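You operate a simulated robot arm through the tools that you are given. There is no shell and no other tool. Be economical: measure what you need, move in short steps, check, and stop when the job is done.

You run a simulated two-armed robot. Do the job below in one go: nothing can be reset, and whatever is moved stays where it is left.

## Task
Take the teal towel from the basin side of the work table and lay it out flat on the door side of the work table.

Only the result counts: the job must be done as asked and must still hold three seconds after the hand-in. Knocking over, shifting, dropping, spilling or breaking anything else fails it. Flat cloth is picked up by pressing the open fingertips on it (5 to 10 N) and closing them slowly along it; thin cloth reads only 2 to 8 mm in the jaws.

## Robot
Two 6-joint arms with two-finger grippers on one trunk, on a base that drives. Base frame: it is fixed to the floor where the robot stands at the start and does not move with it; the origin is under the middle of the robot, x ahead of it, y to its left, z up; the surface under the hand at the start is at about z = 780. Lengths are in mm, angles in rad, forces in N, time in s.
The left shoulder is at the start at [30, 178, 938], the right one opposite. With the tool pointing down near the work surface each hand reaches from about 420 to 840 mm from the robot's upright axis, wherever it stands, measured 20 degrees to its own side. Places, roughly: door side of the work table [1000, 400, 800]; teal towel [500, 100, 800]. Payload 2.54 kg a hand.
The TCP of each hand is the grasp point between the finger pads, 30 mm short of the fingertips. In the tool frame z runs along the fingers and y along their closing line. Largest opening 116 mm; the body of the gripper starts 95 mm behind the TCP.
Orientation is told as [roll, pitch, yaw] about the base's x, y, z axes, in that order, counted from this pose: with the fingers straight down and closing along the base's y, the tool's x points along the base's -x, its y along +y and its z along -z.

## Interface
- The arms move only by the tool send_rows. It takes "left_plan", "right_plan" or both (then of equal length, played together; a hand with none holds still); each is a list of rows, each an object (a shift or turn left out is 0, a gripper value left out holds the last) with "dp": the shift along the tool's x, y, z in units of 25 mm (1.0 is 25 mm), a list of three; "turn": the turn, a rotation vector about the tool's x, y, z in units of 8 degrees (1.0 is 8 degrees), a list of three; "jaw": the opening, from 0 (shut) to 1 (fully open). In form: [{"dp": [tx, ty, tz], "turn": [ax, ay, az], "jaw": jaw}, ...]. A call has 1 to 8 rows; each row shifts and turns the commanded pose from where the row before left it, along the tool's axes as they then stand. A call with a number of a shift or a turn outside -1 to 1 is refused whole. Each row takes 0.2 s and may step no farther than 50 mm and 0.15 rad from the row before; otherwise, or with a gripper value out of range, the whole call is refused. A pose out of reach is approached as far as the arm can. The call stops where the force on the tool passes 40 N (or 10 N more than at its start, if that is more) or the arm is blocked; 0.2 s more then pass. Each finger travels about 153 mm/s and halts on what it meets, pressing with about 27 N; the grip force reading is that of the motor and also rises with nothing between the fingers. The clock runs only during rows and for 0.2 s after the last one: add rows that do not move to give the fingers time. It gives the time, the measured TCP pose, the force on the tool (base axes), the opening and the grip force at its end, in the units of the frame above (readings bear some noise), with the torque about the TCP (base axes, N m) and any sound that the robot's microphone picked up.
- Cameras (640 x 400 px; columns grow to the right, rows downward): "scene" is now at [38.2, -8.7, 1650]; the picture's right is [-0.12, -0.99, 0.00], its down [-0.83, 0.10, -0.54] and it looks along [0.54, -0.06, -0.84] (base axes); focal length 287 px, centre (320, 200). "left" rides on the left gripper at [69, 15, -122] in its tool frame; the picture's right is [-0.21, 0.98, 0.00], its down [-0.83, -0.18, -0.53] and it looks along [-0.52, -0.11, 0.85] (tool axes); focal length 251 px, centre (320, 200). "right" rides on the right gripper at [69, -15, -122] in its tool frame; the picture's right is [0.21, 0.98, 0.00], its down [-0.83, 0.18, -0.53] and it looks along [-0.52, 0.11, 0.85] (tool axes); focal length 251 px, centre (320, 200). There is no depth. A picture from a camera that has moved, and an enlarged one, comes with that camera's place and axes in the base frame and with its lens.
- grab_frame(camera): a new picture of that camera. The clock stands still meanwhile.
- raise_lower(by): slides the trunk up (or, below 0, down) by that many mm; the arms and the scene camera ride with it, the base frame stays. It gives what a move gives, with no picture.
- roll_base(legs): drives the robot by 1 to 6 legs, each [ahead, left, turn to the left] in mm, mm and rad, along the robot's own axes; the way and the turn of a leg run together, so that a leg with both is an arc; at most 1500 mm and 3.142 rad a leg. The arms and the cameras ride along, it lands a little off, and it stops where it bumps. It gives what a move gives.
- head_to(pan, tilt): turns the head with the scene camera to pan (to the left, within 2.496 rad either way) and tilt (down, from -0.506 to 1.204), counted from straight ahead of the robot. It gives what a move gives.
- enlarge(camera, box): a new picture of the part [left, top, right, bottom] of that camera's present view, enlarged. The clock stands still meanwhile.
- sign_off(): hands the job in; it is judged then, once.

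Work in short steps. Places have to be worked out from the pictures, the camera data and where the tool is seen: move nearer, look again, correct. Check each grasp and each placing, and mend what went wrong. You have 120 turns and 100 pictures in all, those below and enlarged ones among them. Open the grippers and draw the arms clear of the work before you hand the job in, unless the task says otherwise; then end with one line.

The tools are called after "Request:" as name(argument=value, ...) on one line, values as JSON. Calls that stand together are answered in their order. send_rows: Moves the arms, as the interface text tells. Its arguments: {"type":"object","properties":{"left_plan":{"type":"array","items":{"type":"object","properties":{"dp":{"type":"array","items":{"type":"number"}},"turn":{"type":"array","items":{"type":"number"}},"jaw":{"type":"number"}}}},"right_plan":{"type":"array","items":{"type":"object","properties":{"dp":{"type":"array","items":{"type":"number"}},"turn":{"type":"array","items":{"type":"number"}},"jaw":{"type":"number"}}}}},"required":[]} The other tools are called the same way: raise_lower (by) slides the trunk up or down; roll_base (legs) drives the base; head_to (pan, tilt) turns the head that bears the scene camera; grab_frame (camera) takes a picture; enlarge (camera, box) takes an enlarged picture of a part of a camera's view; sign_off () hands the job in.

At the start:

```text
time_s: 0.0
left_ee_pos: [448.6, 230.1, 1093.3]
left_orientation: [-0.002, 0.0, 0.001]
left_contact_force: [0.6, -0.4, 1.1]
left_torque: [-0.01, 0.01, 0.02]
left_gripper_width: 116.0
left_gripper_force: 0.1
right_ee_pos: [444.8, -186.7, 1083.6]
right_orientation: [-0.001, 0.0, -0.001]
right_contact_force: [0.6, 0.7, 0.4]
right_torque: [-0.02, -0.01, 0.0]
right_gripper_width: 115.8
right_gripper_force: 0.2
trunk travel left (down, up): [-150.0, 390.0]
robot x, y, heading: [1.2, -1.6, 0.0]
head pan, tilt: [-0.119, 0.997]
```

scene: 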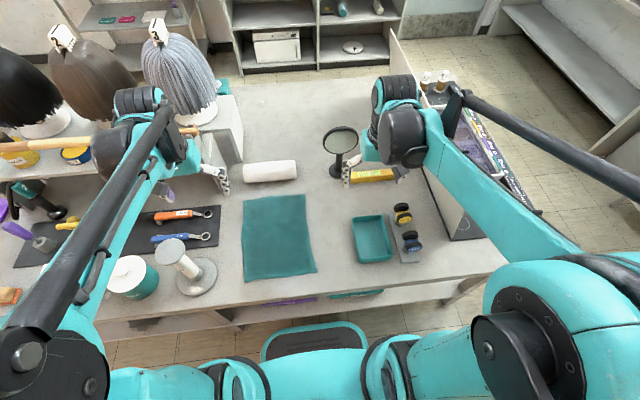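
right: 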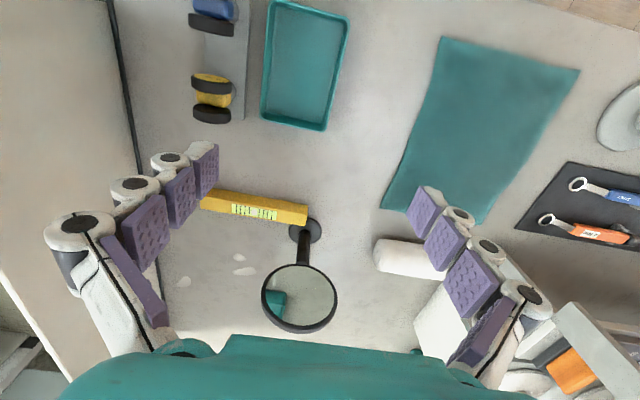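
left: 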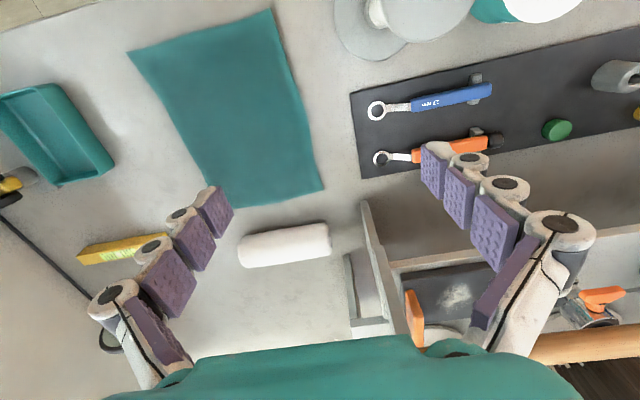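

I'll look round first: the towel seems to span about x 330–640, y −30–205. The door side needs a better view.

Request:
head_to(pan=0.35, tilt=0.6)

Request:
grab_frame(camera="scene")

Request:
head_to(pan=-0.1, tilt=0.3)

Request:
grab_frame(camera="scene")

```text
time_s: 0.9
left_ee_pos: [449.1, 229.7, 1092.3]
left_orientation: [0.0, 0.001, -0.001]
left_contact_force: [0.3, 0.1, 0.0]
left_torque: [0.02, -0.01, -0.04]
left_gripper_width: 116.3
left_gripper_force: 0.1
right_ee_pos: [444.0, -186.7, 1083.0]
right_orientation: [-0.001, 0.0, 0.0]
right_contact_force: [-0.3, 0.1, 0.0]
right_torque: [-0.01, -0.01, -0.02]
right_gripper_width: 115.8
right_gripper_force: 0.2
trunk travel left (down, up): [-150.0, 390.0]
robot x, y, heading: [1.7, 1.8, -0.001]
head pan, tilt: [0.351, 0.6]
```

```text
96 pictures are left
camera scene: at [51.9, 29.9, 1681.8], right [0.34, -0.94, 0.0], down [-0.53, -0.19, -0.82], along [0.77, 0.28, -0.57], focal length 287 px, centre (320, 200)
```

scene: 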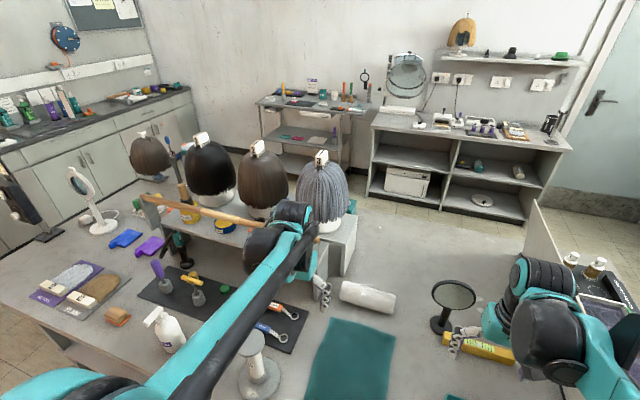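

```text
time_s: 1.8
left_ee_pos: [450.1, 230.3, 1092.2]
left_orientation: [0.0, -0.001, 0.0]
left_contact_force: [-0.2, -0.3, -0.3]
left_torque: [0.02, -0.02, 0.04]
left_gripper_width: 116.0
left_gripper_force: 0.1
right_ee_pos: [444.0, -188.0, 1083.1]
right_orientation: [0.0, 0.001, 0.001]
right_contact_force: [1.2, 0.5, 1.1]
right_torque: [0.01, 0.0, 0.03]
right_gripper_width: 116.1
right_gripper_force: 0.0
trunk travel left (down, up): [-150.0, 390.0]
robot x, y, heading: [0.1, 2.2, 0.002]
head pan, tilt: [-0.099, 0.3]
```

```text
95 pictures are left
camera scene: at [61.8, -9.6, 1709.3], right [-0.1, -1.0, 0.0], down [-0.29, 0.03, -0.96], along [0.95, -0.09, -0.3], focal length 287 px, centre (320, 200)
```

scene: 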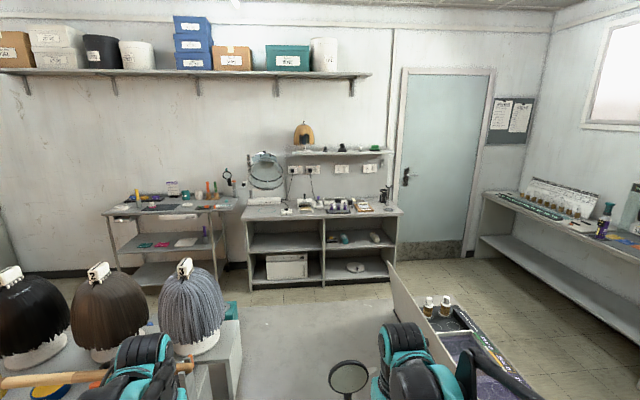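

The door is straight ahead, so the door side is the far strip of the table behind the wig rack. I'll raise the trunk to look over the rack and the surroundings.

Request:
raise_lower(by=385)

Request:
head_to(pan=0.35, tilt=0.75)

Request:
grab_frame(camera="scene")

Request:
head_to(pan=-0.7, tilt=0.75)

Request:
grab_frame(camera="scene")

```text
time_s: 5.5
left_ee_pos: [448.7, 229.4, 1477.6]
left_orientation: [0.001, -0.002, -0.001]
left_contact_force: [0.7, 0.0, -0.9]
left_torque: [0.03, -0.02, 0.0]
left_gripper_width: 115.9
left_gripper_force: 0.1
right_ee_pos: [444.1, -187.6, 1467.3]
right_orientation: [-0.001, 0.0, 0.001]
right_contact_force: [-0.1, 0.6, -0.1]
right_torque: [0.0, 0.01, 0.0]
right_gripper_width: 116.0
right_gripper_force: 0.0
trunk travel left (down, up): [-535.0, 5.0]
robot x, y, heading: [3.7, 3.7, -0.002]
head pan, tilt: [-0.099, 0.3]
```

```text
time_s: 6.4
left_ee_pos: [448.7, 229.4, 1476.4]
left_orientation: [-0.001, -0.002, 0.0]
left_contact_force: [0.4, 0.4, -0.1]
left_torque: [-0.03, -0.01, 0.02]
left_gripper_width: 115.8
left_gripper_force: 0.1
right_ee_pos: [444.9, -187.7, 1468.6]
right_orientation: [-0.001, -0.001, 0.001]
right_contact_force: [-0.4, 0.4, 0.1]
right_torque: [0.01, -0.02, -0.01]
right_gripper_width: 116.1
right_gripper_force: 0.0
trunk travel left (down, up): [-535.0, 5.0]
robot x, y, heading: [-1.8, 3.3, -0.004]
head pan, tilt: [0.351, 0.75]
```

```text
94 pictures are left
camera scene: at [46.7, 28.0, 2054.0], right [0.34, -0.94, 0.0], down [-0.64, -0.23, -0.73], along [0.69, 0.25, -0.68], focal length 287 px, centre (320, 200)
```

scene: 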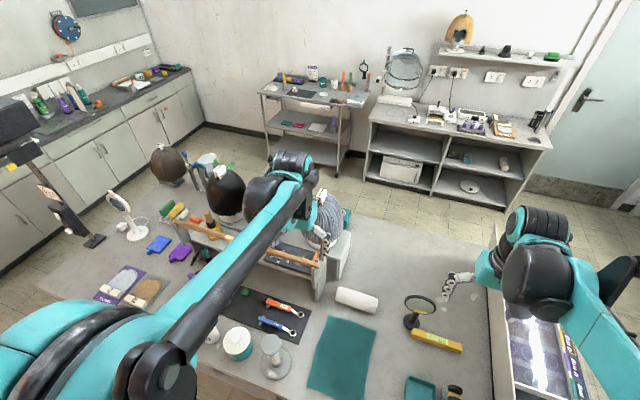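

```text
time_s: 7.7
left_ee_pos: [449.2, 230.6, 1477.1]
left_orientation: [-0.002, 0.001, 0.001]
left_contact_force: [0.3, 1.1, 0.6]
left_torque: [-0.01, 0.04, -0.01]
left_gripper_width: 116.1
left_gripper_force: 0.0
right_ee_pos: [443.1, -187.4, 1468.0]
right_orientation: [0.0, 0.001, 0.001]
right_contact_force: [-0.6, 0.0, -0.7]
right_torque: [0.03, -0.02, 0.02]
right_gripper_width: 116.2
right_gripper_force: 0.0
trunk travel left (down, up): [-535.0, 5.0]
robot x, y, heading: [0.9, -0.3, -0.001]
head pan, tilt: [-0.7, 0.75]
```

```text
93 pictures are left
camera scene: at [32.4, -53.7, 2053.9], right [-0.64, -0.77, 0.0], down [-0.52, 0.44, -0.73], along [0.56, -0.47, -0.68], focal length 287 px, centre (320, 200)
```

scene: 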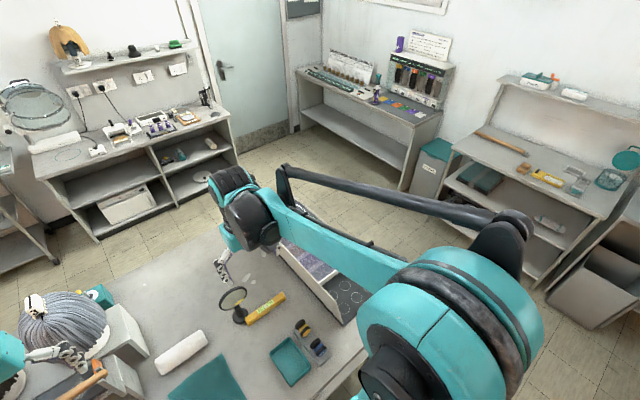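

The aisle behind the table and the corridor to the right are both wide. My plan is to pinch the two near corners, lift the towel hanging, drive round to the door side and lay it there. First I back off and centre on the towel (y≈85), then lower the trunk.

Request:
roll_base(legs=[[-130, 0, 0], [0, 85, 0]])

Request:
raise_lower(by=-385)

Request:
head_to(pan=0, tilt=1.0)

Request:
grab_frame(camera="scene")

Request:
grab_frame(camera="left")

Request:
grab_frame(camera="right")

```text
time_s: 9.7
left_ee_pos: [317.0, 311.9, 1477.7]
left_orientation: [0.002, 0.001, 0.004]
left_contact_force: [0.0, -0.2, -0.4]
left_torque: [0.03, 0.0, 0.01]
left_gripper_width: 116.0
left_gripper_force: 0.1
right_ee_pos: [314.5, -104.2, 1467.5]
right_orientation: [0.001, 0.001, 0.003]
right_contact_force: [-0.1, 0.1, 0.3]
right_torque: [0.03, 0.04, 0.02]
right_gripper_width: 116.0
right_gripper_force: 0.1
trunk travel left (down, up): [-535.0, 5.0]
robot x, y, heading: [-131.2, 82.5, 0.007]
head pan, tilt: [-0.7, 0.75]
```

```text
time_s: 13.4
left_ee_pos: [317.5, 314.6, 1090.1]
left_orientation: [0.0, 0.0, 0.004]
left_contact_force: [-0.4, 0.1, -0.9]
left_torque: [-0.03, 0.0, -0.07]
left_gripper_width: 115.8
left_gripper_force: 0.1
right_ee_pos: [313.2, -102.3, 1084.1]
right_orientation: [0.0, 0.0, 0.003]
right_contact_force: [-0.7, -0.2, 0.4]
right_torque: [0.0, 0.0, 0.01]
right_gripper_width: 115.7
right_gripper_force: 0.2
trunk travel left (down, up): [-150.0, 390.0]
robot x, y, heading: [-132.6, 82.5, 0.003]
head pan, tilt: [-0.7, 0.75]
```

```text
time_s: 14.5
left_ee_pos: [316.2, 314.5, 1091.2]
left_orientation: [-0.001, -0.001, 0.004]
left_contact_force: [0.3, -0.3, 0.2]
left_torque: [0.01, 0.01, -0.01]
left_gripper_width: 116.0
left_gripper_force: 0.1
right_ee_pos: [314.8, -101.5, 1083.0]
right_orientation: [0.0, 0.002, 0.004]
right_contact_force: [0.0, 0.2, -0.8]
right_torque: [0.0, -0.01, -0.01]
right_gripper_width: 115.9
right_gripper_force: 0.1
trunk travel left (down, up): [-150.0, 390.0]
robot x, y, heading: [-132.3, 84.2, 0.001]
head pan, tilt: [0.0, 1.0]
```

```text
92 pictures are left
camera scene: at [-92.2, 83.5, 1649.8], right [0.0, -1.0, 0.0], down [-0.84, 0.0, -0.54], along [0.54, 0.0, -0.84], focal length 287 px, centre (320, 200)
```

scene: 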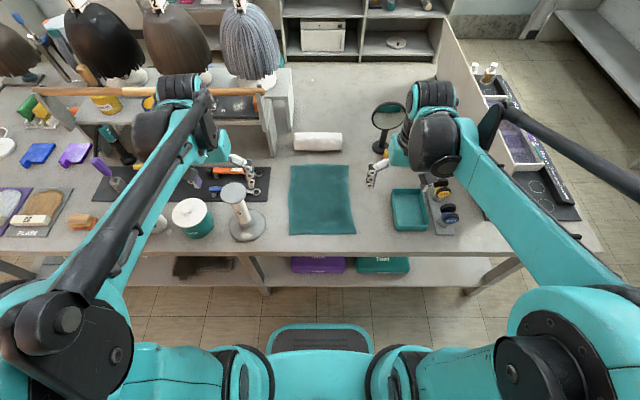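

```text
91 pictures are left
camera left: at [248.1, 329.5, 1214.1], right [0.21, 0.98, 0.0], down [0.83, -0.18, 0.53], along [0.52, -0.11, -0.85], focal length 251 px, centre (320, 200)
```

left: 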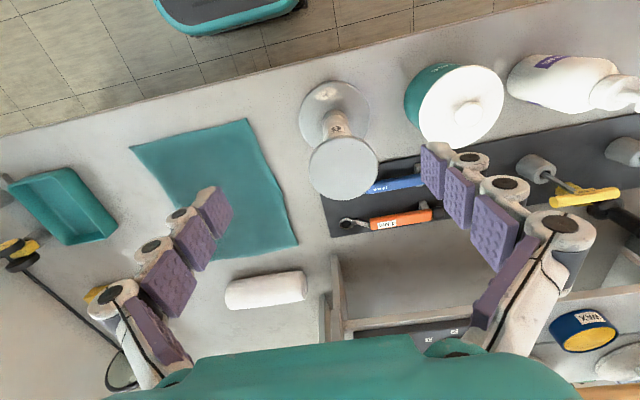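

```text
90 pictures are left
camera right: at [245.7, -116.1, 1204.1], right [-0.22, 0.98, 0.0], down [0.83, 0.18, 0.53], along [0.52, 0.12, -0.85], focal length 251 px, centre (320, 200)
```

right: 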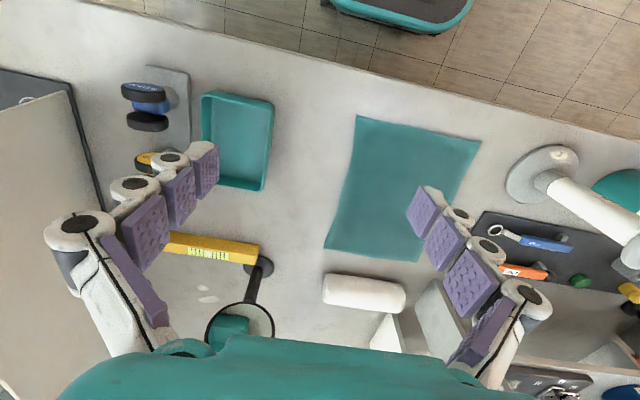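

Towel near edge is at x≈331, y −37…187, and the table's front edge is at x≈260. I'll bring both hands over the near corners and down to about z 910, jaws partly closed.

Request:
send_rows(left_plan=[{"dp": [-0.19, -0.89, 1], "jaw": 0.45}, {"dp": [-0.19, -0.89, 1]}, {"dp": [-0.19, -0.89, 1]}, {"dp": [-0.19, -0.89, 1]}, {"dp": [-0.19, -0.89, 1]}, {"dp": [-0.19, -0.89, 1]}, {"dp": [-0.19, -0.89, 1]}, {"dp": [0, 0, 0]}], right_plan=[{"dp": [-0.2, 0.534, 1], "jaw": 0.45}, {"dp": [-0.2, 0.534, 1]}, {"dp": [-0.2, 0.534, 1]}, {"dp": [-0.2, 0.534, 1]}, {"dp": [-0.2, 0.534, 1]}, {"dp": [-0.2, 0.534, 1]}, {"dp": [-0.2, 0.534, 1]}, {"dp": [0, 0, 0]}])

Request:
grab_frame(camera="left")

Request:
grab_frame(camera="right")

Request:
grab_frame(camera="scene")

```text
time_s: 16.3
left_ee_pos: [350.5, 159.0, 916.4]
left_orientation: [-0.002, -0.001, 0.002]
left_contact_force: [0.5, 0.5, 0.5]
left_torque: [0.0, -0.03, 0.0]
left_gripper_width: 52.0
left_gripper_force: 0.0
right_ee_pos: [348.2, -9.3, 908.7]
right_orientation: [-0.001, -0.002, 0.003]
right_contact_force: [-1.0, 0.2, 0.4]
right_torque: [0.06, -0.03, -0.01]
right_gripper_width: 52.0
right_gripper_force: 0.0
trunk travel left (down, up): [-150.0, 390.0]
robot x, y, heading: [-128.0, 82.5, 0.004]
head pan, tilt: [0.0, 1.0]
```

```text
89 pictures are left
camera left: at [282.6, 173.6, 1038.4], right [0.21, 0.98, 0.0], down [0.83, -0.18, 0.53], along [0.52, -0.11, -0.85], focal length 251 px, centre (320, 200)
```

left: 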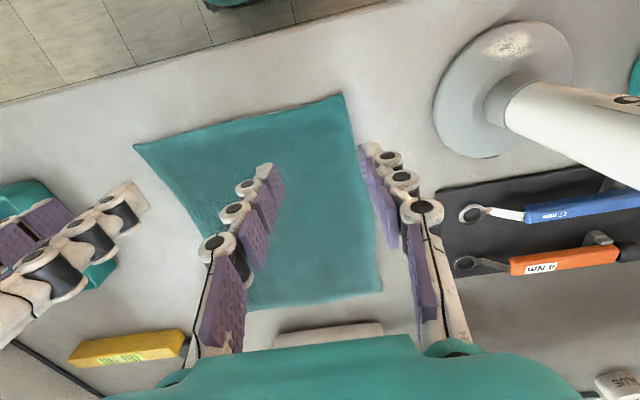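

```text
88 pictures are left
camera right: at [278.6, -23.0, 1030.5], right [-0.22, 0.98, 0.0], down [0.82, 0.18, 0.53], along [0.52, 0.12, -0.85], focal length 251 px, centre (320, 200)
```

right: 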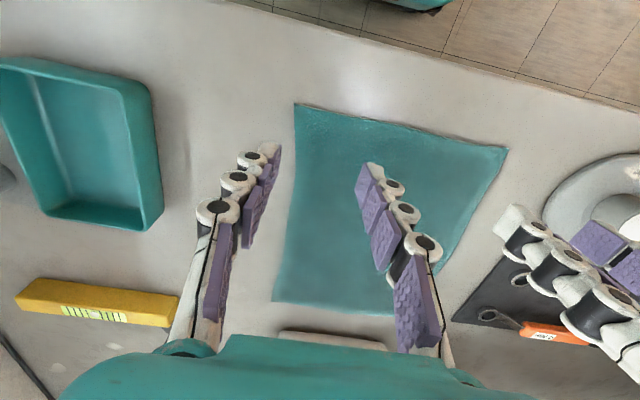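

```text
87 pictures are left
camera scene: at [-93.5, 83.7, 1649.9], right [0.0, -1.0, 0.0], down [-0.84, 0.0, -0.54], along [0.54, 0.0, -0.84], focal length 287 px, centre (320, 200)
```

scene: 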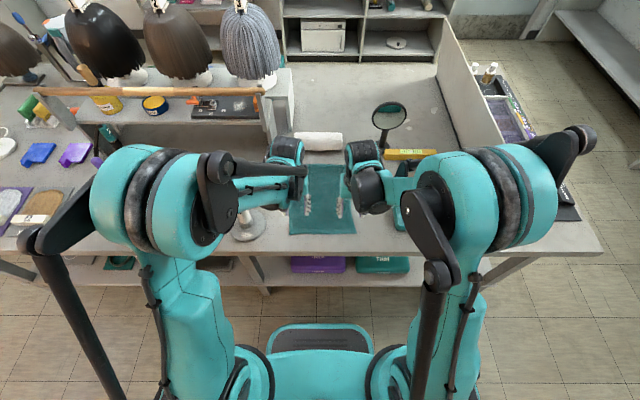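

Corners confirmed: near-left [328,187], near-right [332,−37]. I'll nudge the hands inward so both fingers of each land on the cloth, then descend to just above it.

Request:
send_rows(left_plan=[{"dp": [0.05, -0.22, 0.9], "jaw": 0.4}, {"dp": [0.05, -0.22, 0.9]}, {"dp": [0, 0, 1]}, {"dp": [0, 0, 1]}, {"dp": [0, 0, 0]}], right_plan=[{"dp": [0.0, 0.25, 0.75], "jaw": 0.4}, {"dp": [0.0, 0.25, 0.75]}, {"dp": [0, 0, 1]}, {"dp": [0, 0, 1]}, {"dp": [0, 0, 0]}])

Request:
grab_frame(camera="left")

Request:
grab_frame(camera="right")

```text
time_s: 17.5
left_ee_pos: [348.7, 148.3, 824.1]
left_orientation: [0.001, 0.0, 0.005]
left_contact_force: [-0.1, 0.8, 1.0]
left_torque: [-0.04, -0.02, 0.02]
left_gripper_width: 46.5
left_gripper_force: 0.1
right_ee_pos: [348.6, 3.3, 820.9]
right_orientation: [-0.002, 0.001, 0.004]
right_contact_force: [-0.1, -0.1, 0.2]
right_torque: [0.02, -0.01, 0.0]
right_gripper_width: 46.5
right_gripper_force: 0.1
trunk travel left (down, up): [-150.0, 390.0]
robot x, y, heading: [-133.9, 82.2, 0.005]
head pan, tilt: [0.0, 1.0]
```

```text
86 pictures are left
camera left: at [280.7, 162.9, 945.4], right [0.21, 0.98, 0.0], down [0.83, -0.18, 0.53], along [0.52, -0.11, -0.85], focal length 251 px, centre (320, 200)
```

left: 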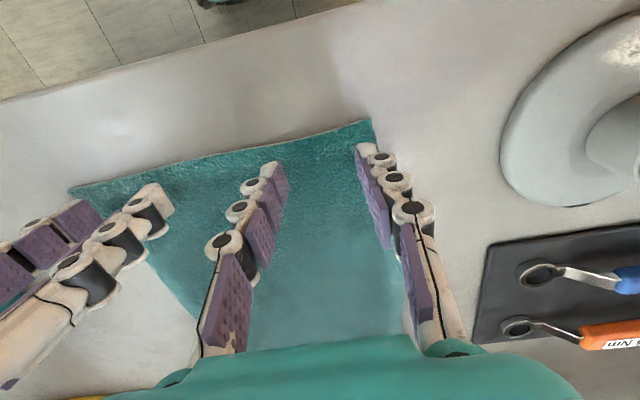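

```text
85 pictures are left
camera right: at [279.9, -10.5, 942.6], right [-0.22, 0.98, 0.0], down [0.83, 0.18, 0.53], along [0.52, 0.12, -0.85], focal length 251 px, centre (320, 200)
```

right: 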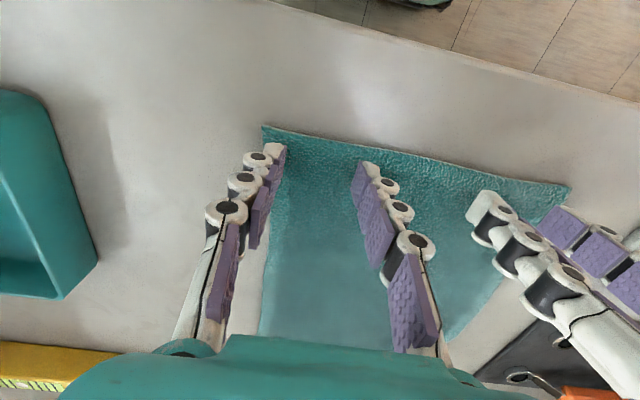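

Both hands sit over the cloth near the corners. I'll creep down until I feel 5–10 N.

Request:
send_rows(left_plan=[{"dp": [0, 0, 0.2]}, {"dp": [0, 0, 0.12]}, {"dp": [0, 0, 0.08]}, {"dp": [0, 0, 0]}], right_plan=[{"dp": [0, 0, 0.1]}, {"dp": [0, 0, 0.1]}, {"dp": [0, 0, 0.08]}, {"dp": [0, 0, 0]}])

```text
time_s: 18.5
left_ee_pos: [348.4, 148.3, 813.6]
left_orientation: [-0.001, -0.001, 0.004]
left_contact_force: [0.7, 0.9, 4.3]
left_torque: [0.03, 0.0, 0.01]
left_gripper_width: 46.6
left_gripper_force: 0.2
right_ee_pos: [349.1, 3.7, 814.3]
right_orientation: [0.0, -0.001, 0.004]
right_contact_force: [0.6, -0.7, 1.1]
right_torque: [-0.02, 0.02, -0.01]
right_gripper_width: 46.7
right_gripper_force: 0.0
trunk travel left (down, up): [-150.0, 390.0]
robot x, y, heading: [-128.1, 84.3, 0.005]
head pan, tilt: [0.0, 1.0]
```

Contact is starting at about z 813, so I press about 1 mm more.

Request:
send_rows(left_plan=[{"dp": [0, 0, 0.04]}, {"dp": [0, 0, 0]}], right_plan=[{"dp": [0, 0, 0.06]}, {"dp": [0, 0, 0]}])

```text
time_s: 19.1
left_ee_pos: [348.3, 147.9, 811.6]
left_orientation: [-0.001, -0.003, 0.003]
left_contact_force: [1.0, 1.0, 15.1]
left_torque: [0.05, 0.02, -0.02]
left_gripper_width: 46.4
left_gripper_force: 0.2
right_ee_pos: [349.2, 4.7, 812.5]
right_orientation: [0.001, -0.001, 0.003]
right_contact_force: [0.8, -0.3, 2.3]
right_torque: [-0.05, -0.02, 0.01]
right_gripper_width: 46.5
right_gripper_force: 0.2
trunk travel left (down, up): [-150.0, 390.0]
robot x, y, heading: [-133.7, 87.2, -0.0]
head pan, tilt: [0.0, 1.0]
```

Left reads 15 N (about 10 N per mm) and right 2 N. I back the left off about 0.7 mm and press the right about 0.6 mm more.

Request:
send_rows(left_plan=[{"dp": [0, 0, -0.026]}, {"dp": [0, 0, 0]}], right_plan=[{"dp": [0, 0, 0.03]}, {"dp": [0, 0, 0]}])

```text
time_s: 19.7
left_ee_pos: [347.9, 149.0, 812.0]
left_orientation: [0.0, -0.001, 0.003]
left_contact_force: [0.4, -0.1, 6.9]
left_torque: [-0.01, 0.0, 0.0]
left_gripper_width: 47.1
left_gripper_force: 0.2
right_ee_pos: [348.7, 4.5, 811.3]
right_orientation: [0.0, -0.003, 0.003]
right_contact_force: [-0.5, 0.4, 20.5]
right_torque: [0.12, 0.0, 0.0]
right_gripper_width: 46.2
right_gripper_force: 7.5
trunk travel left (down, up): [-150.0, 390.0]
robot x, y, heading: [-132.1, 83.6, -0.0]
head pan, tilt: [0.0, 1.0]
```

Left is good at 7 N. I ease the right hand off a little.

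Request:
send_rows(right_plan=[{"dp": [0, 0, -0.018]}, {"dp": [0, 0, 0]}])

```text
time_s: 20.3
left_ee_pos: [349.4, 148.0, 811.2]
left_orientation: [-0.002, 0.0, 0.003]
left_contact_force: [-0.3, 0.3, 7.7]
left_torque: [-0.03, 0.03, 0.02]
left_gripper_width: 47.6
left_gripper_force: 0.1
right_ee_pos: [347.3, 4.6, 810.5]
right_orientation: [0.0, -0.001, 0.004]
right_contact_force: [0.7, 2.1, 11.2]
right_torque: [0.19, -0.01, 0.01]
right_gripper_width: 45.0
right_gripper_force: 6.1
trunk travel left (down, up): [-150.0, 390.0]
robot x, y, heading: [-130.4, 82.6, 0.0]
head pan, tilt: [0.0, 1.0]
```

Forces are about 8 and 11 N. I close both slowly, easing the right slightly.

Request:
send_rows(left_plan=[{"jaw": 0.35}, {"jaw": 0.3}, {"jaw": 0.25}, {"jaw": 0.2}, {"jaw": 0.15}, {"jaw": 0.1}, {"jaw": 0.05}, {"jaw": 0.0}], right_plan=[{"dp": [0, 0, -0.008], "jaw": 0.35}, {"jaw": 0.3}, {"jaw": 0.25}, {"jaw": 0.2}, {"jaw": 0.15}, {"jaw": 0.1}, {"jaw": 0.05}, {"jaw": 0.0}])

Request:
grab_frame(camera="left")

Request:
grab_frame(camera="right")

```text
time_s: 22.1
left_ee_pos: [349.0, 147.5, 813.2]
left_orientation: [-0.003, 0.001, 0.005]
left_contact_force: [0.2, -9.5, 2.5]
left_torque: [-0.26, 0.02, 0.07]
left_gripper_width: 4.6
left_gripper_force: 27.1
right_ee_pos: [346.9, 3.7, 813.0]
right_orientation: [0.001, -0.001, 0.004]
right_contact_force: [-1.3, 9.4, 2.6]
right_torque: [0.3, 0.0, -0.02]
right_gripper_width: 4.6
right_gripper_force: 26.9
trunk travel left (down, up): [-150.0, 390.0]
robot x, y, heading: [-132.2, 84.7, 0.002]
head pan, tilt: [0.0, 1.0]
```

```text
84 pictures are left
camera left: at [280.2, 162.4, 934.3], right [0.21, 0.98, 0.0], down [0.83, -0.18, 0.53], along [0.52, -0.11, -0.85], focal length 251 px, centre (320, 200)
```

left: 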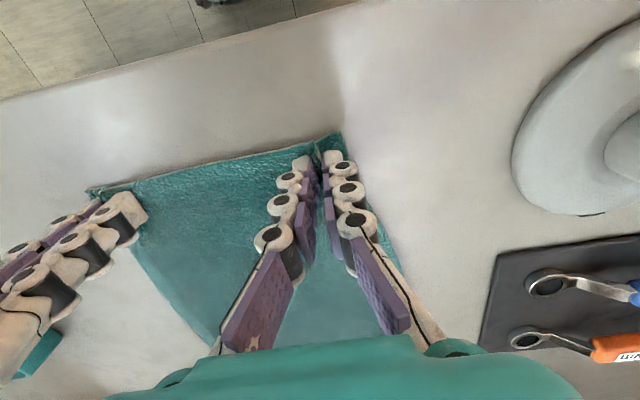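

```text
83 pictures are left
camera right: at [279.6, -9.8, 933.6], right [-0.22, 0.98, 0.0], down [0.82, 0.18, 0.53], along [0.52, 0.12, -0.85], focal length 251 px, centre (320, 200)
```

right: 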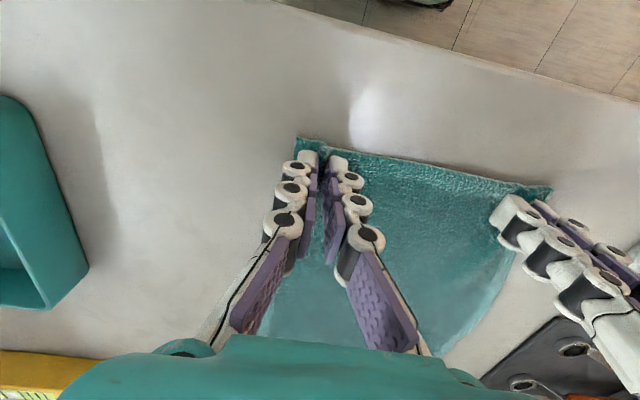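

Both pinches hold the cloth (4.6 mm), with about 9 N of tension between the hands. I ease the hands together 3 mm each and lift slowly.

Request:
send_rows(left_plan=[{"dp": [0, -0.12, -0.2]}, {"dp": [0, 0, -0.6]}, {"dp": [0, 0, -1]}, {"dp": [0, 0, -1]}, {"dp": [0, 0, -1]}, {"dp": [0, 0, -1]}, {"dp": [0, 0, 0]}], right_plan=[{"dp": [0, 0.12, -0.2]}, {"dp": [0, 0, -0.6]}, {"dp": [0, 0, -1]}, {"dp": [0, 0, -1]}, {"dp": [0, 0, -1]}, {"dp": [0, 0, -1]}, {"dp": [0, 0, 0]}])

Request:
grab_frame(camera="scene")

Request:
grab_frame(camera="left")

```text
time_s: 23.7
left_ee_pos: [348.7, 145.2, 931.1]
left_orientation: [0.0, 0.001, 0.002]
left_contact_force: [0.9, -4.7, 0.3]
left_torque: [-0.07, -0.02, 0.03]
left_gripper_width: 4.0
left_gripper_force: 26.4
right_ee_pos: [350.6, 8.0, 933.6]
right_orientation: [-0.001, 0.0, 0.004]
right_contact_force: [0.5, 3.2, -0.3]
right_torque: [0.07, 0.0, 0.0]
right_gripper_width: 4.2
right_gripper_force: 26.7
trunk travel left (down, up): [-150.0, 390.0]
robot x, y, heading: [-130.9, 81.5, 0.004]
head pan, tilt: [0.0, 1.0]
```

```text
82 pictures are left
camera scene: at [-91.5, 83.6, 1649.7], right [0.0, -1.0, 0.0], down [-0.84, 0.0, -0.54], along [0.54, 0.0, -0.84], focal length 287 px, centre (320, 200)
```

scene: 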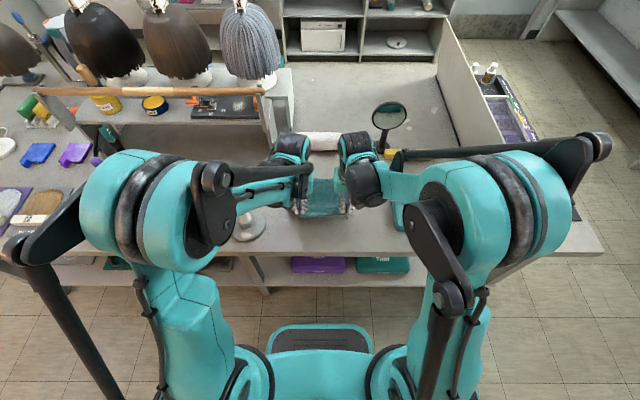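

```text
81 pictures are left
camera left: at [279.5, 159.8, 1053.1], right [0.21, 0.98, 0.0], down [0.83, -0.18, 0.53], along [0.52, -0.11, -0.85], focal length 251 px, centre (320, 200)
```

left: 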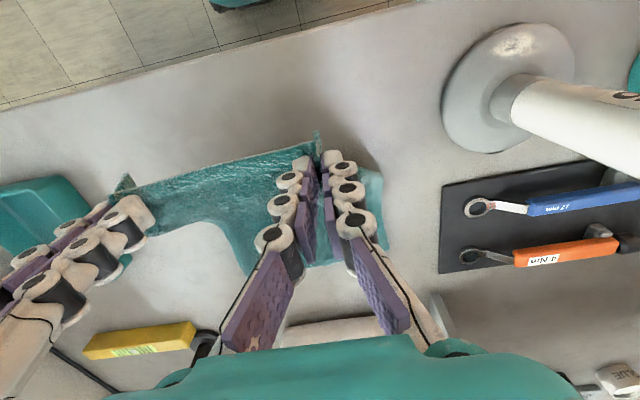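

Cloth lifting well. I raise the trunk 300 mm so the towel hangs free.

Request:
raise_lower(by=300)

Request:
grab_frame(camera="scene")

Request:
grab_frame(camera="left")

```text
time_s: 26.7
left_ee_pos: [347.9, 146.5, 1230.6]
left_orientation: [0.0, 0.002, 0.002]
left_contact_force: [0.3, -2.7, -1.0]
left_torque: [-0.07, 0.0, 0.04]
left_gripper_width: 4.5
left_gripper_force: 26.5
right_ee_pos: [350.0, 7.2, 1233.6]
right_orientation: [-0.001, 0.0, 0.003]
right_contact_force: [-0.8, 2.8, 0.1]
right_torque: [0.07, 0.02, 0.01]
right_gripper_width: 4.0
right_gripper_force: 26.9
trunk travel left (down, up): [-450.0, 90.0]
robot x, y, heading: [-131.6, 80.1, 0.003]
head pan, tilt: [0.0, 1.0]
```

```text
80 pictures are left
camera scene: at [-92.0, 83.5, 1949.7], right [0.0, -1.0, 0.0], down [-0.84, 0.0, -0.54], along [0.54, 0.0, -0.84], focal length 287 px, centre (320, 200)
```

scene: 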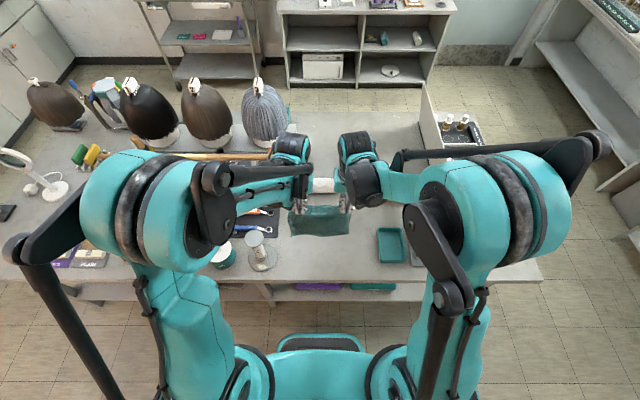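

```text
79 pictures are left
camera left: at [279.2, 159.8, 1352.9], right [0.21, 0.98, 0.0], down [0.83, -0.18, 0.53], along [0.52, -0.11, -0.85], focal length 251 px, centre (320, 200)
```

left: 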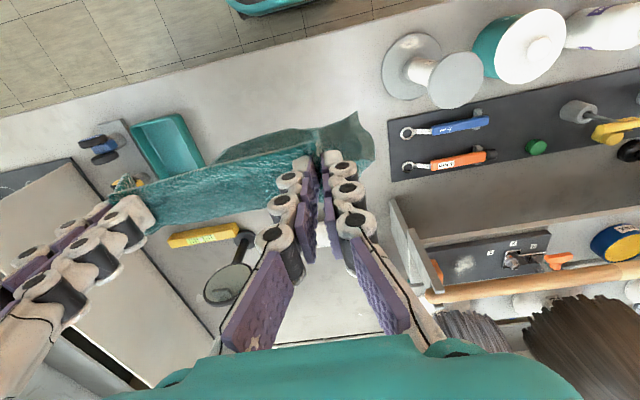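

The towel hangs freely from both hands. I back out of the table, strafe right, and drive along the right corridor.

Request:
roll_base(legs=[[-250, 0, 0], [0, -1480, 0]])

Request:
grab_frame(camera="scene")

Request:
head_to(pan=0, tilt=0.5)

Request:
grab_frame(camera="scene")

```text
time_s: 35.5
left_ee_pos: [68.8, -1362.9, 1231.1]
left_orientation: [-0.001, 0.0, -0.041]
left_contact_force: [0.8, -3.2, -0.6]
left_torque: [-0.06, 0.06, 0.04]
left_gripper_width: 4.2
left_gripper_force: 27.1
right_ee_pos: [64.9, -1501.3, 1232.8]
right_orientation: [0.001, 0.0, -0.04]
right_contact_force: [-0.4, 3.7, -0.5]
right_torque: [0.11, 0.04, 0.02]
right_gripper_width: 4.1
right_gripper_force: 26.8
trunk travel left (down, up): [-450.0, 90.0]
robot x, y, heading: [-415.4, -1402.5, -0.042]
head pan, tilt: [0.0, 1.0]
```

```text
78 pictures are left
camera scene: at [-373.4, -1405.9, 1949.8], right [-0.04, -1.0, 0.0], down [-0.84, 0.03, -0.54], along [0.54, -0.02, -0.84], focal length 287 px, centre (320, 200)
```

scene: 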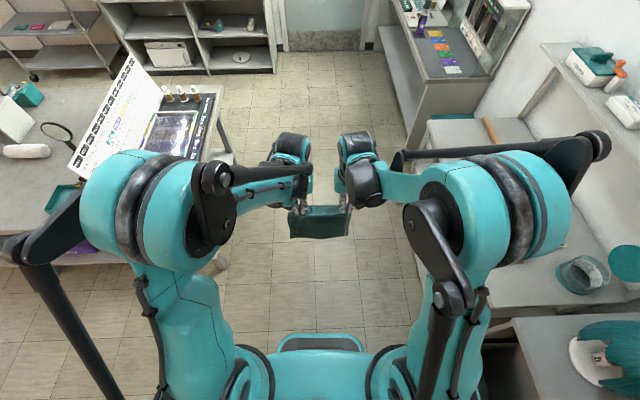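

```text
time_s: 36.4
left_ee_pos: [69.0, -1362.7, 1231.8]
left_orientation: [-0.001, 0.001, -0.04]
left_contact_force: [0.2, -3.1, -0.1]
left_torque: [-0.05, 0.05, 0.09]
left_gripper_width: 4.4
left_gripper_force: 27.4
right_ee_pos: [66.4, -1500.2, 1232.4]
right_orientation: [0.001, -0.002, -0.041]
right_contact_force: [-0.2, 3.3, -0.2]
right_torque: [0.07, 0.02, -0.01]
right_gripper_width: 4.1
right_gripper_force: 27.0
trunk travel left (down, up): [-450.0, 90.0]
robot x, y, heading: [-409.8, -1403.5, -0.044]
head pan, tilt: [0.0, 0.499]
```

```text
77 pictures are left
camera scene: at [-352.0, -1406.5, 1990.8], right [-0.04, -1.0, 0.0], down [-0.48, 0.02, -0.88], along [0.88, -0.03, -0.48], focal length 287 px, centre (320, 200)
```

scene: 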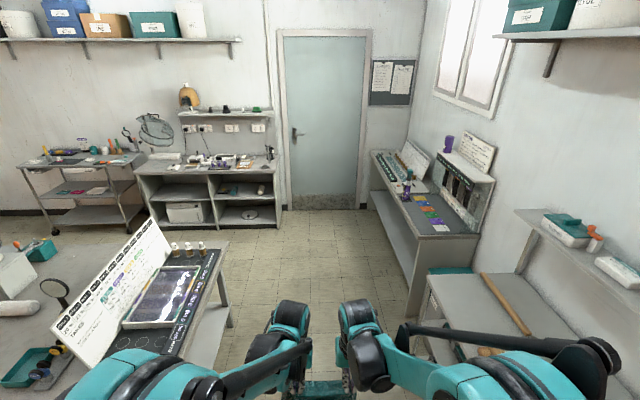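

The corridor is clear (right shelves at y≈−2150, cabinets at x≈2650). I straighten up and drive ahead past the table.

Request:
roll_base(legs=[[0, 0, 0.043], [1400, 40, 0], [950, 0, 0]])

```text
time_s: 48.2
left_ee_pos: [2395.4, -1393.1, 1229.9]
left_orientation: [0.001, 0.0, -0.045]
left_contact_force: [0.0, -2.3, -0.2]
left_torque: [-0.09, 0.0, 0.04]
left_gripper_width: 4.4
left_gripper_force: 26.4
right_ee_pos: [2391.3, -1529.8, 1233.6]
right_orientation: [0.002, 0.0, -0.045]
right_contact_force: [-0.7, 3.3, 0.0]
right_torque: [0.09, 0.0, 0.03]
right_gripper_width: 4.1
right_gripper_force: 26.9
trunk travel left (down, up): [-450.0, 90.0]
robot x, y, heading: [1912.7, -1431.5, -0.047]
head pan, tilt: [0.0, 0.499]
```

I shift a bit left, then turn to face the table from the door side.

Request:
roll_base(legs=[[0, 90, 0], [0, 0, 1.6], [0, 0, 1.58]])

Request:
grab_frame(camera="scene")

Request:
head_to(pan=-1.2, tilt=0.5)

Request:
grab_frame(camera="scene")

```text
time_s: 57.1
left_ee_pos: [1441.4, -1414.0, 1231.2]
left_orientation: [-0.001, -0.001, -3.12]
left_contact_force: [1.0, 2.5, -0.2]
left_torque: [0.06, -0.01, -0.03]
left_gripper_width: 4.0
left_gripper_force: 27.2
right_ee_pos: [1436.8, -1274.4, 1232.6]
right_orientation: [-0.001, 0.0, -3.117]
right_contact_force: [-0.1, -2.6, -1.3]
right_torque: [-0.09, 0.0, -0.14]
right_gripper_width: 3.4
right_gripper_force: 26.9
trunk travel left (down, up): [-450.0, 90.0]
robot x, y, heading: [1919.8, -1344.7, -3.117]
head pan, tilt: [0.0, 0.499]
```

```text
76 pictures are left
camera scene: at [1855.6, -1343.7, 1990.9], right [-0.02, 1.0, 0.0], down [0.48, 0.01, -0.88], along [-0.88, -0.02, -0.48], focal length 287 px, centre (320, 200)
```

scene: 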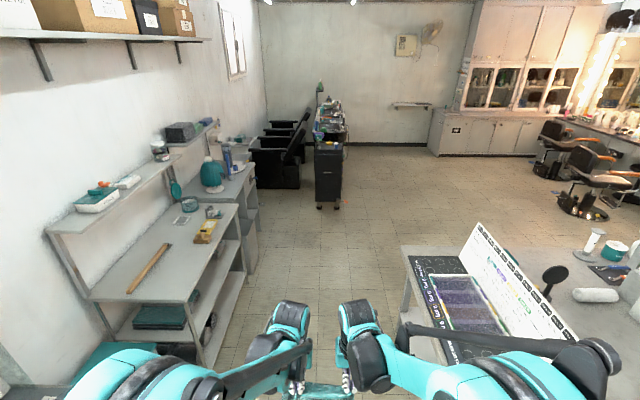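

```text
time_s: 58.5
left_ee_pos: [1441.0, -1412.9, 1230.4]
left_orientation: [-0.001, 0.0, -3.119]
left_contact_force: [-0.5, 2.7, 0.0]
left_torque: [0.07, -0.01, -0.09]
left_gripper_width: 3.7
left_gripper_force: 26.6
right_ee_pos: [1436.8, -1274.5, 1232.9]
right_orientation: [0.001, -0.001, -3.118]
right_contact_force: [-0.7, -2.7, -0.5]
right_torque: [-0.06, 0.0, -0.11]
right_gripper_width: 3.9
right_gripper_force: 26.7
trunk travel left (down, up): [-450.0, 90.0]
robot x, y, heading: [1916.9, -1342.6, -3.12]
head pan, tilt: [-1.201, 0.499]
```

```text
75 pictures are left
camera scene: at [1911.6, -1257.6, 1990.9], right [0.92, 0.38, 0.0], down [0.18, -0.44, -0.88], along [-0.34, 0.81, -0.48], focal length 287 px, centre (320, 200)
```

scene: 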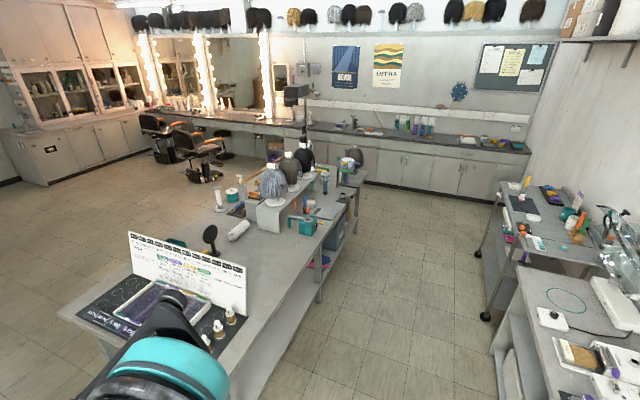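

Let me look closer at the door-side strip.

Request:
enlarge(camera="scene", box=[200, 130, 400, 255])

```text
3.20 times, centred on (300, 192) of scene
camera zoom: at [1911.6, -1257.6, 1990.9], right [0.92, 0.38, 0.0], down [0.18, -0.44, -0.88], along [-0.34, 0.81, -0.48], focal length 920 px, centre (384, 224)
```

zoom: 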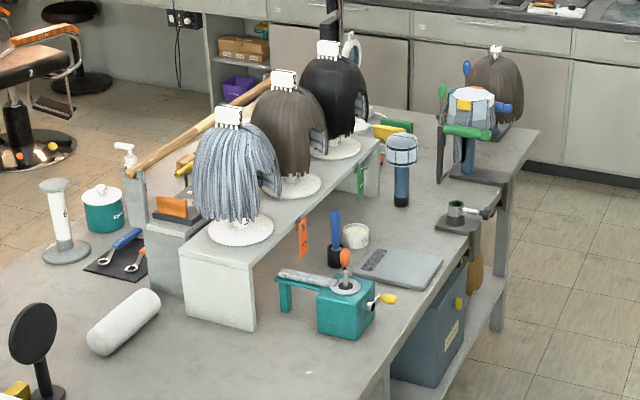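

The door side has items at y>250 (crate, rack end), but open space at x 900–1280, y −250…200. I'll lay the towel there, centred about y≈45. I straighten and strafe over.

Request:
roll_base(legs=[[0, 0, -0.02], [0, -1390, 0]])

Request:
head_to(pan=0, tilt=0.9)

Request:
grab_frame(camera="scene")

```text
time_s: 65.7
left_ee_pos: [1486.4, 9.1, 1231.3]
left_orientation: [0.001, 0.0, 3.064]
left_contact_force: [0.8, 3.1, 0.0]
left_torque: [0.06, 0.02, 0.03]
left_gripper_width: 3.6
left_gripper_force: 27.4
right_ee_pos: [1494.2, 145.3, 1232.5]
right_orientation: [0.0, -0.001, 3.064]
right_contact_force: [-0.3, -3.1, -0.3]
right_torque: [-0.1, 0.0, -0.02]
right_gripper_width: 3.6
right_gripper_force: 27.1
trunk travel left (down, up): [-450.0, 90.0]
robot x, y, heading: [1963.3, 28.5, 3.062]
head pan, tilt: [-1.201, 0.499]
```

```text
time_s: 67.1
left_ee_pos: [1485.2, 8.0, 1231.0]
left_orientation: [0.002, 0.0, 3.064]
left_contact_force: [0.4, 1.7, 0.1]
left_torque: [0.09, 0.0, -0.01]
left_gripper_width: 4.0
left_gripper_force: 27.2
right_ee_pos: [1495.3, 145.3, 1232.9]
right_orientation: [0.001, 0.001, 3.064]
right_contact_force: [0.2, -3.4, -0.1]
right_torque: [-0.09, 0.02, -0.05]
right_gripper_width: 3.5
right_gripper_force: 26.9
trunk travel left (down, up): [-450.0, 90.0]
robot x, y, heading: [1970.5, 28.4, 3.065]
head pan, tilt: [0.0, 0.901]
```

```text
73 pictures are left
camera scene: at [1921.1, 34.3, 1957.1], right [0.08, 1.0, 0.0], down [0.78, -0.06, -0.62], along [-0.62, 0.05, -0.78], focal length 287 px, centre (320, 200)
```

scene: 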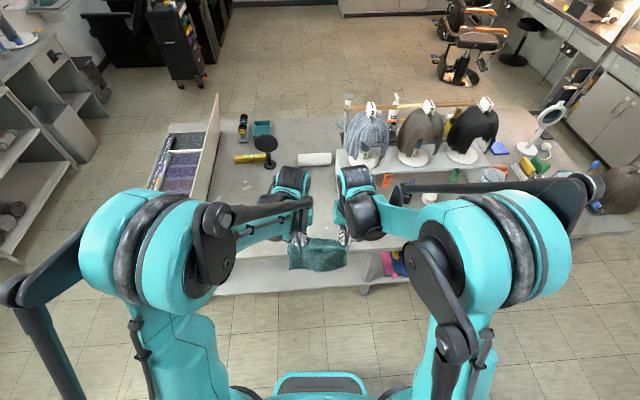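

I correct heading and shift slightly, then approach the table so the hands can lay the towel at x≈950–1250.

Request:
roll_base(legs=[[0, 0, 0.077], [270, 20, 0]])

Request:
grab_frame(camera="scene")

Request:
grab_frame(camera="right")

```text
time_s: 69.5
left_ee_pos: [1225.7, -54.4, 1230.4]
left_orientation: [-0.001, 0.0, -3.132]
left_contact_force: [0.2, 2.8, -0.5]
left_torque: [0.09, 0.03, -0.06]
left_gripper_width: 3.9
left_gripper_force: 26.4
right_ee_pos: [1222.9, 83.7, 1233.3]
right_orientation: [0.0, -0.001, -3.134]
right_contact_force: [-0.2, -2.1, -0.4]
right_torque: [-0.07, -0.02, -0.08]
right_gripper_width: 3.7
right_gripper_force: 26.9
trunk travel left (down, up): [-450.0, 90.0]
robot x, y, heading: [1700.6, 11.4, -3.129]
head pan, tilt: [0.0, 0.901]
```

```text
72 pictures are left
camera scene: at [1656.4, 9.3, 1957.1], right [-0.01, 1.0, 0.0], down [0.78, 0.01, -0.62], along [-0.62, -0.01, -0.78], focal length 287 px, centre (320, 200)
```

scene: 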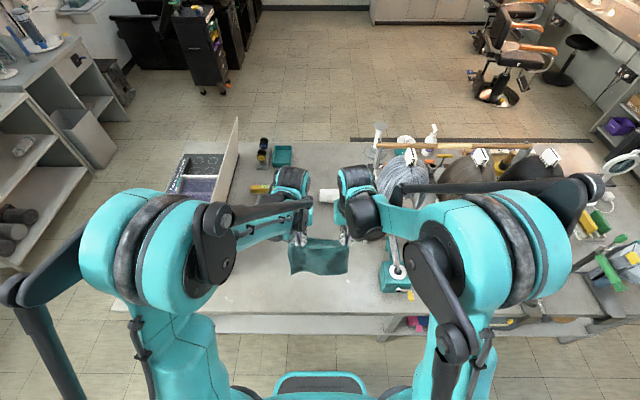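

```text
71 pictures are left
camera right: at [1292.1, 100.8, 1354.5], right [0.22, -0.97, 0.0], down [-0.82, -0.19, 0.53], along [-0.52, -0.12, -0.85], focal length 251 px, centre (320, 200)
```

right: 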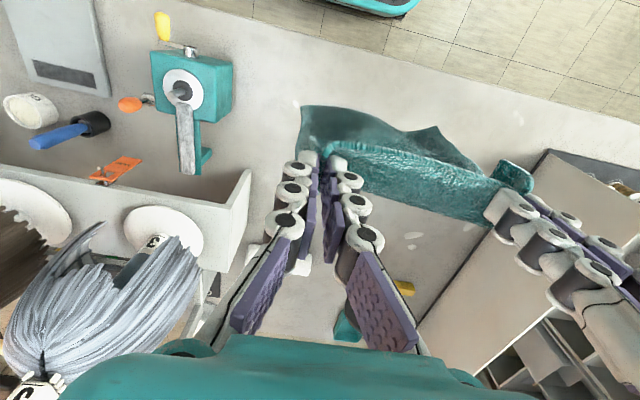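

Table edge is at x≈1310, rack end at y≈195, wig edge at y≈210+. I extend both hands forward over the spot, shifting 25 mm away from the wigs.

Request:
send_rows(left_plan=[{"dp": [-1, 0.15, 0]}, {"dp": [-1, 0.15, 0]}, {"dp": [-1, 0.15, 0]}, {"dp": [-1, 0.15, 0]}, {"dp": [-1, 0.15, 0]}, {"dp": [-1, 0.15, 0]}, {"dp": [-0.8, 0.1, 0]}, {"dp": [0, 0, 0]}], right_plan=[{"dp": [-1, 0.15, 0]}, {"dp": [-1, 0.15, 0]}, {"dp": [-1, 0.15, 0]}, {"dp": [-1, 0.15, 0]}, {"dp": [-1, 0.15, 0]}, {"dp": [-1, 0.15, 0]}, {"dp": [-0.8, 0.1, 0]}, {"dp": [0, 0, 0]}])

Request:
grab_frame(camera="scene")

Request:
grab_frame(camera="right")

```text
time_s: 71.3
left_ee_pos: [1053.4, -80.5, 1232.3]
left_orientation: [0.0, -0.002, -3.132]
left_contact_force: [0.6, 2.3, 0.7]
left_torque: [0.06, 0.03, -0.07]
left_gripper_width: 3.6
left_gripper_force: 27.0
right_ee_pos: [1054.1, 56.5, 1234.1]
right_orientation: [0.002, -0.001, -3.131]
right_contact_force: [-1.4, -2.8, -0.4]
right_torque: [-0.08, 0.05, -0.09]
right_gripper_width: 3.6
right_gripper_force: 27.6
trunk travel left (down, up): [-450.0, 90.0]
robot x, y, heading: [1703.7, 9.9, -3.137]
head pan, tilt: [0.0, 0.901]
```

```text
70 pictures are left
camera scene: at [1657.3, 9.4, 1957.1], right [-0.01, 1.0, 0.0], down [0.78, 0.01, -0.62], along [-0.62, -0.01, -0.78], focal length 287 px, centre (320, 200)
```

scene: 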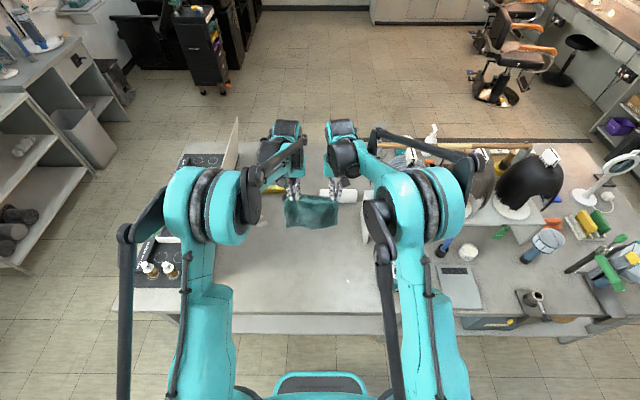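

```text
69 pictures are left
camera right: at [1123.8, 72.9, 1355.5], right [0.22, -0.97, 0.0], down [-0.82, -0.19, 0.53], along [-0.52, -0.12, -0.85], focal length 251 px, centre (320, 200)
```

right: 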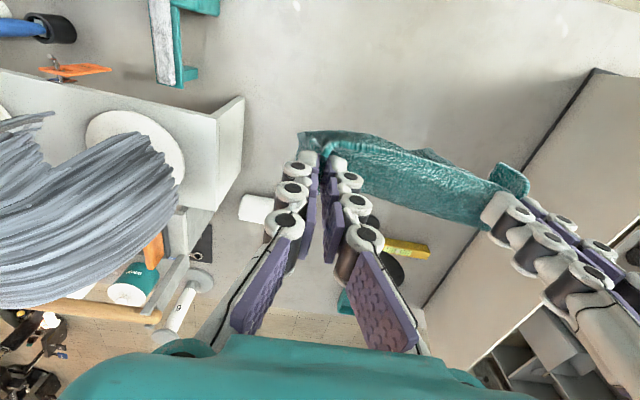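

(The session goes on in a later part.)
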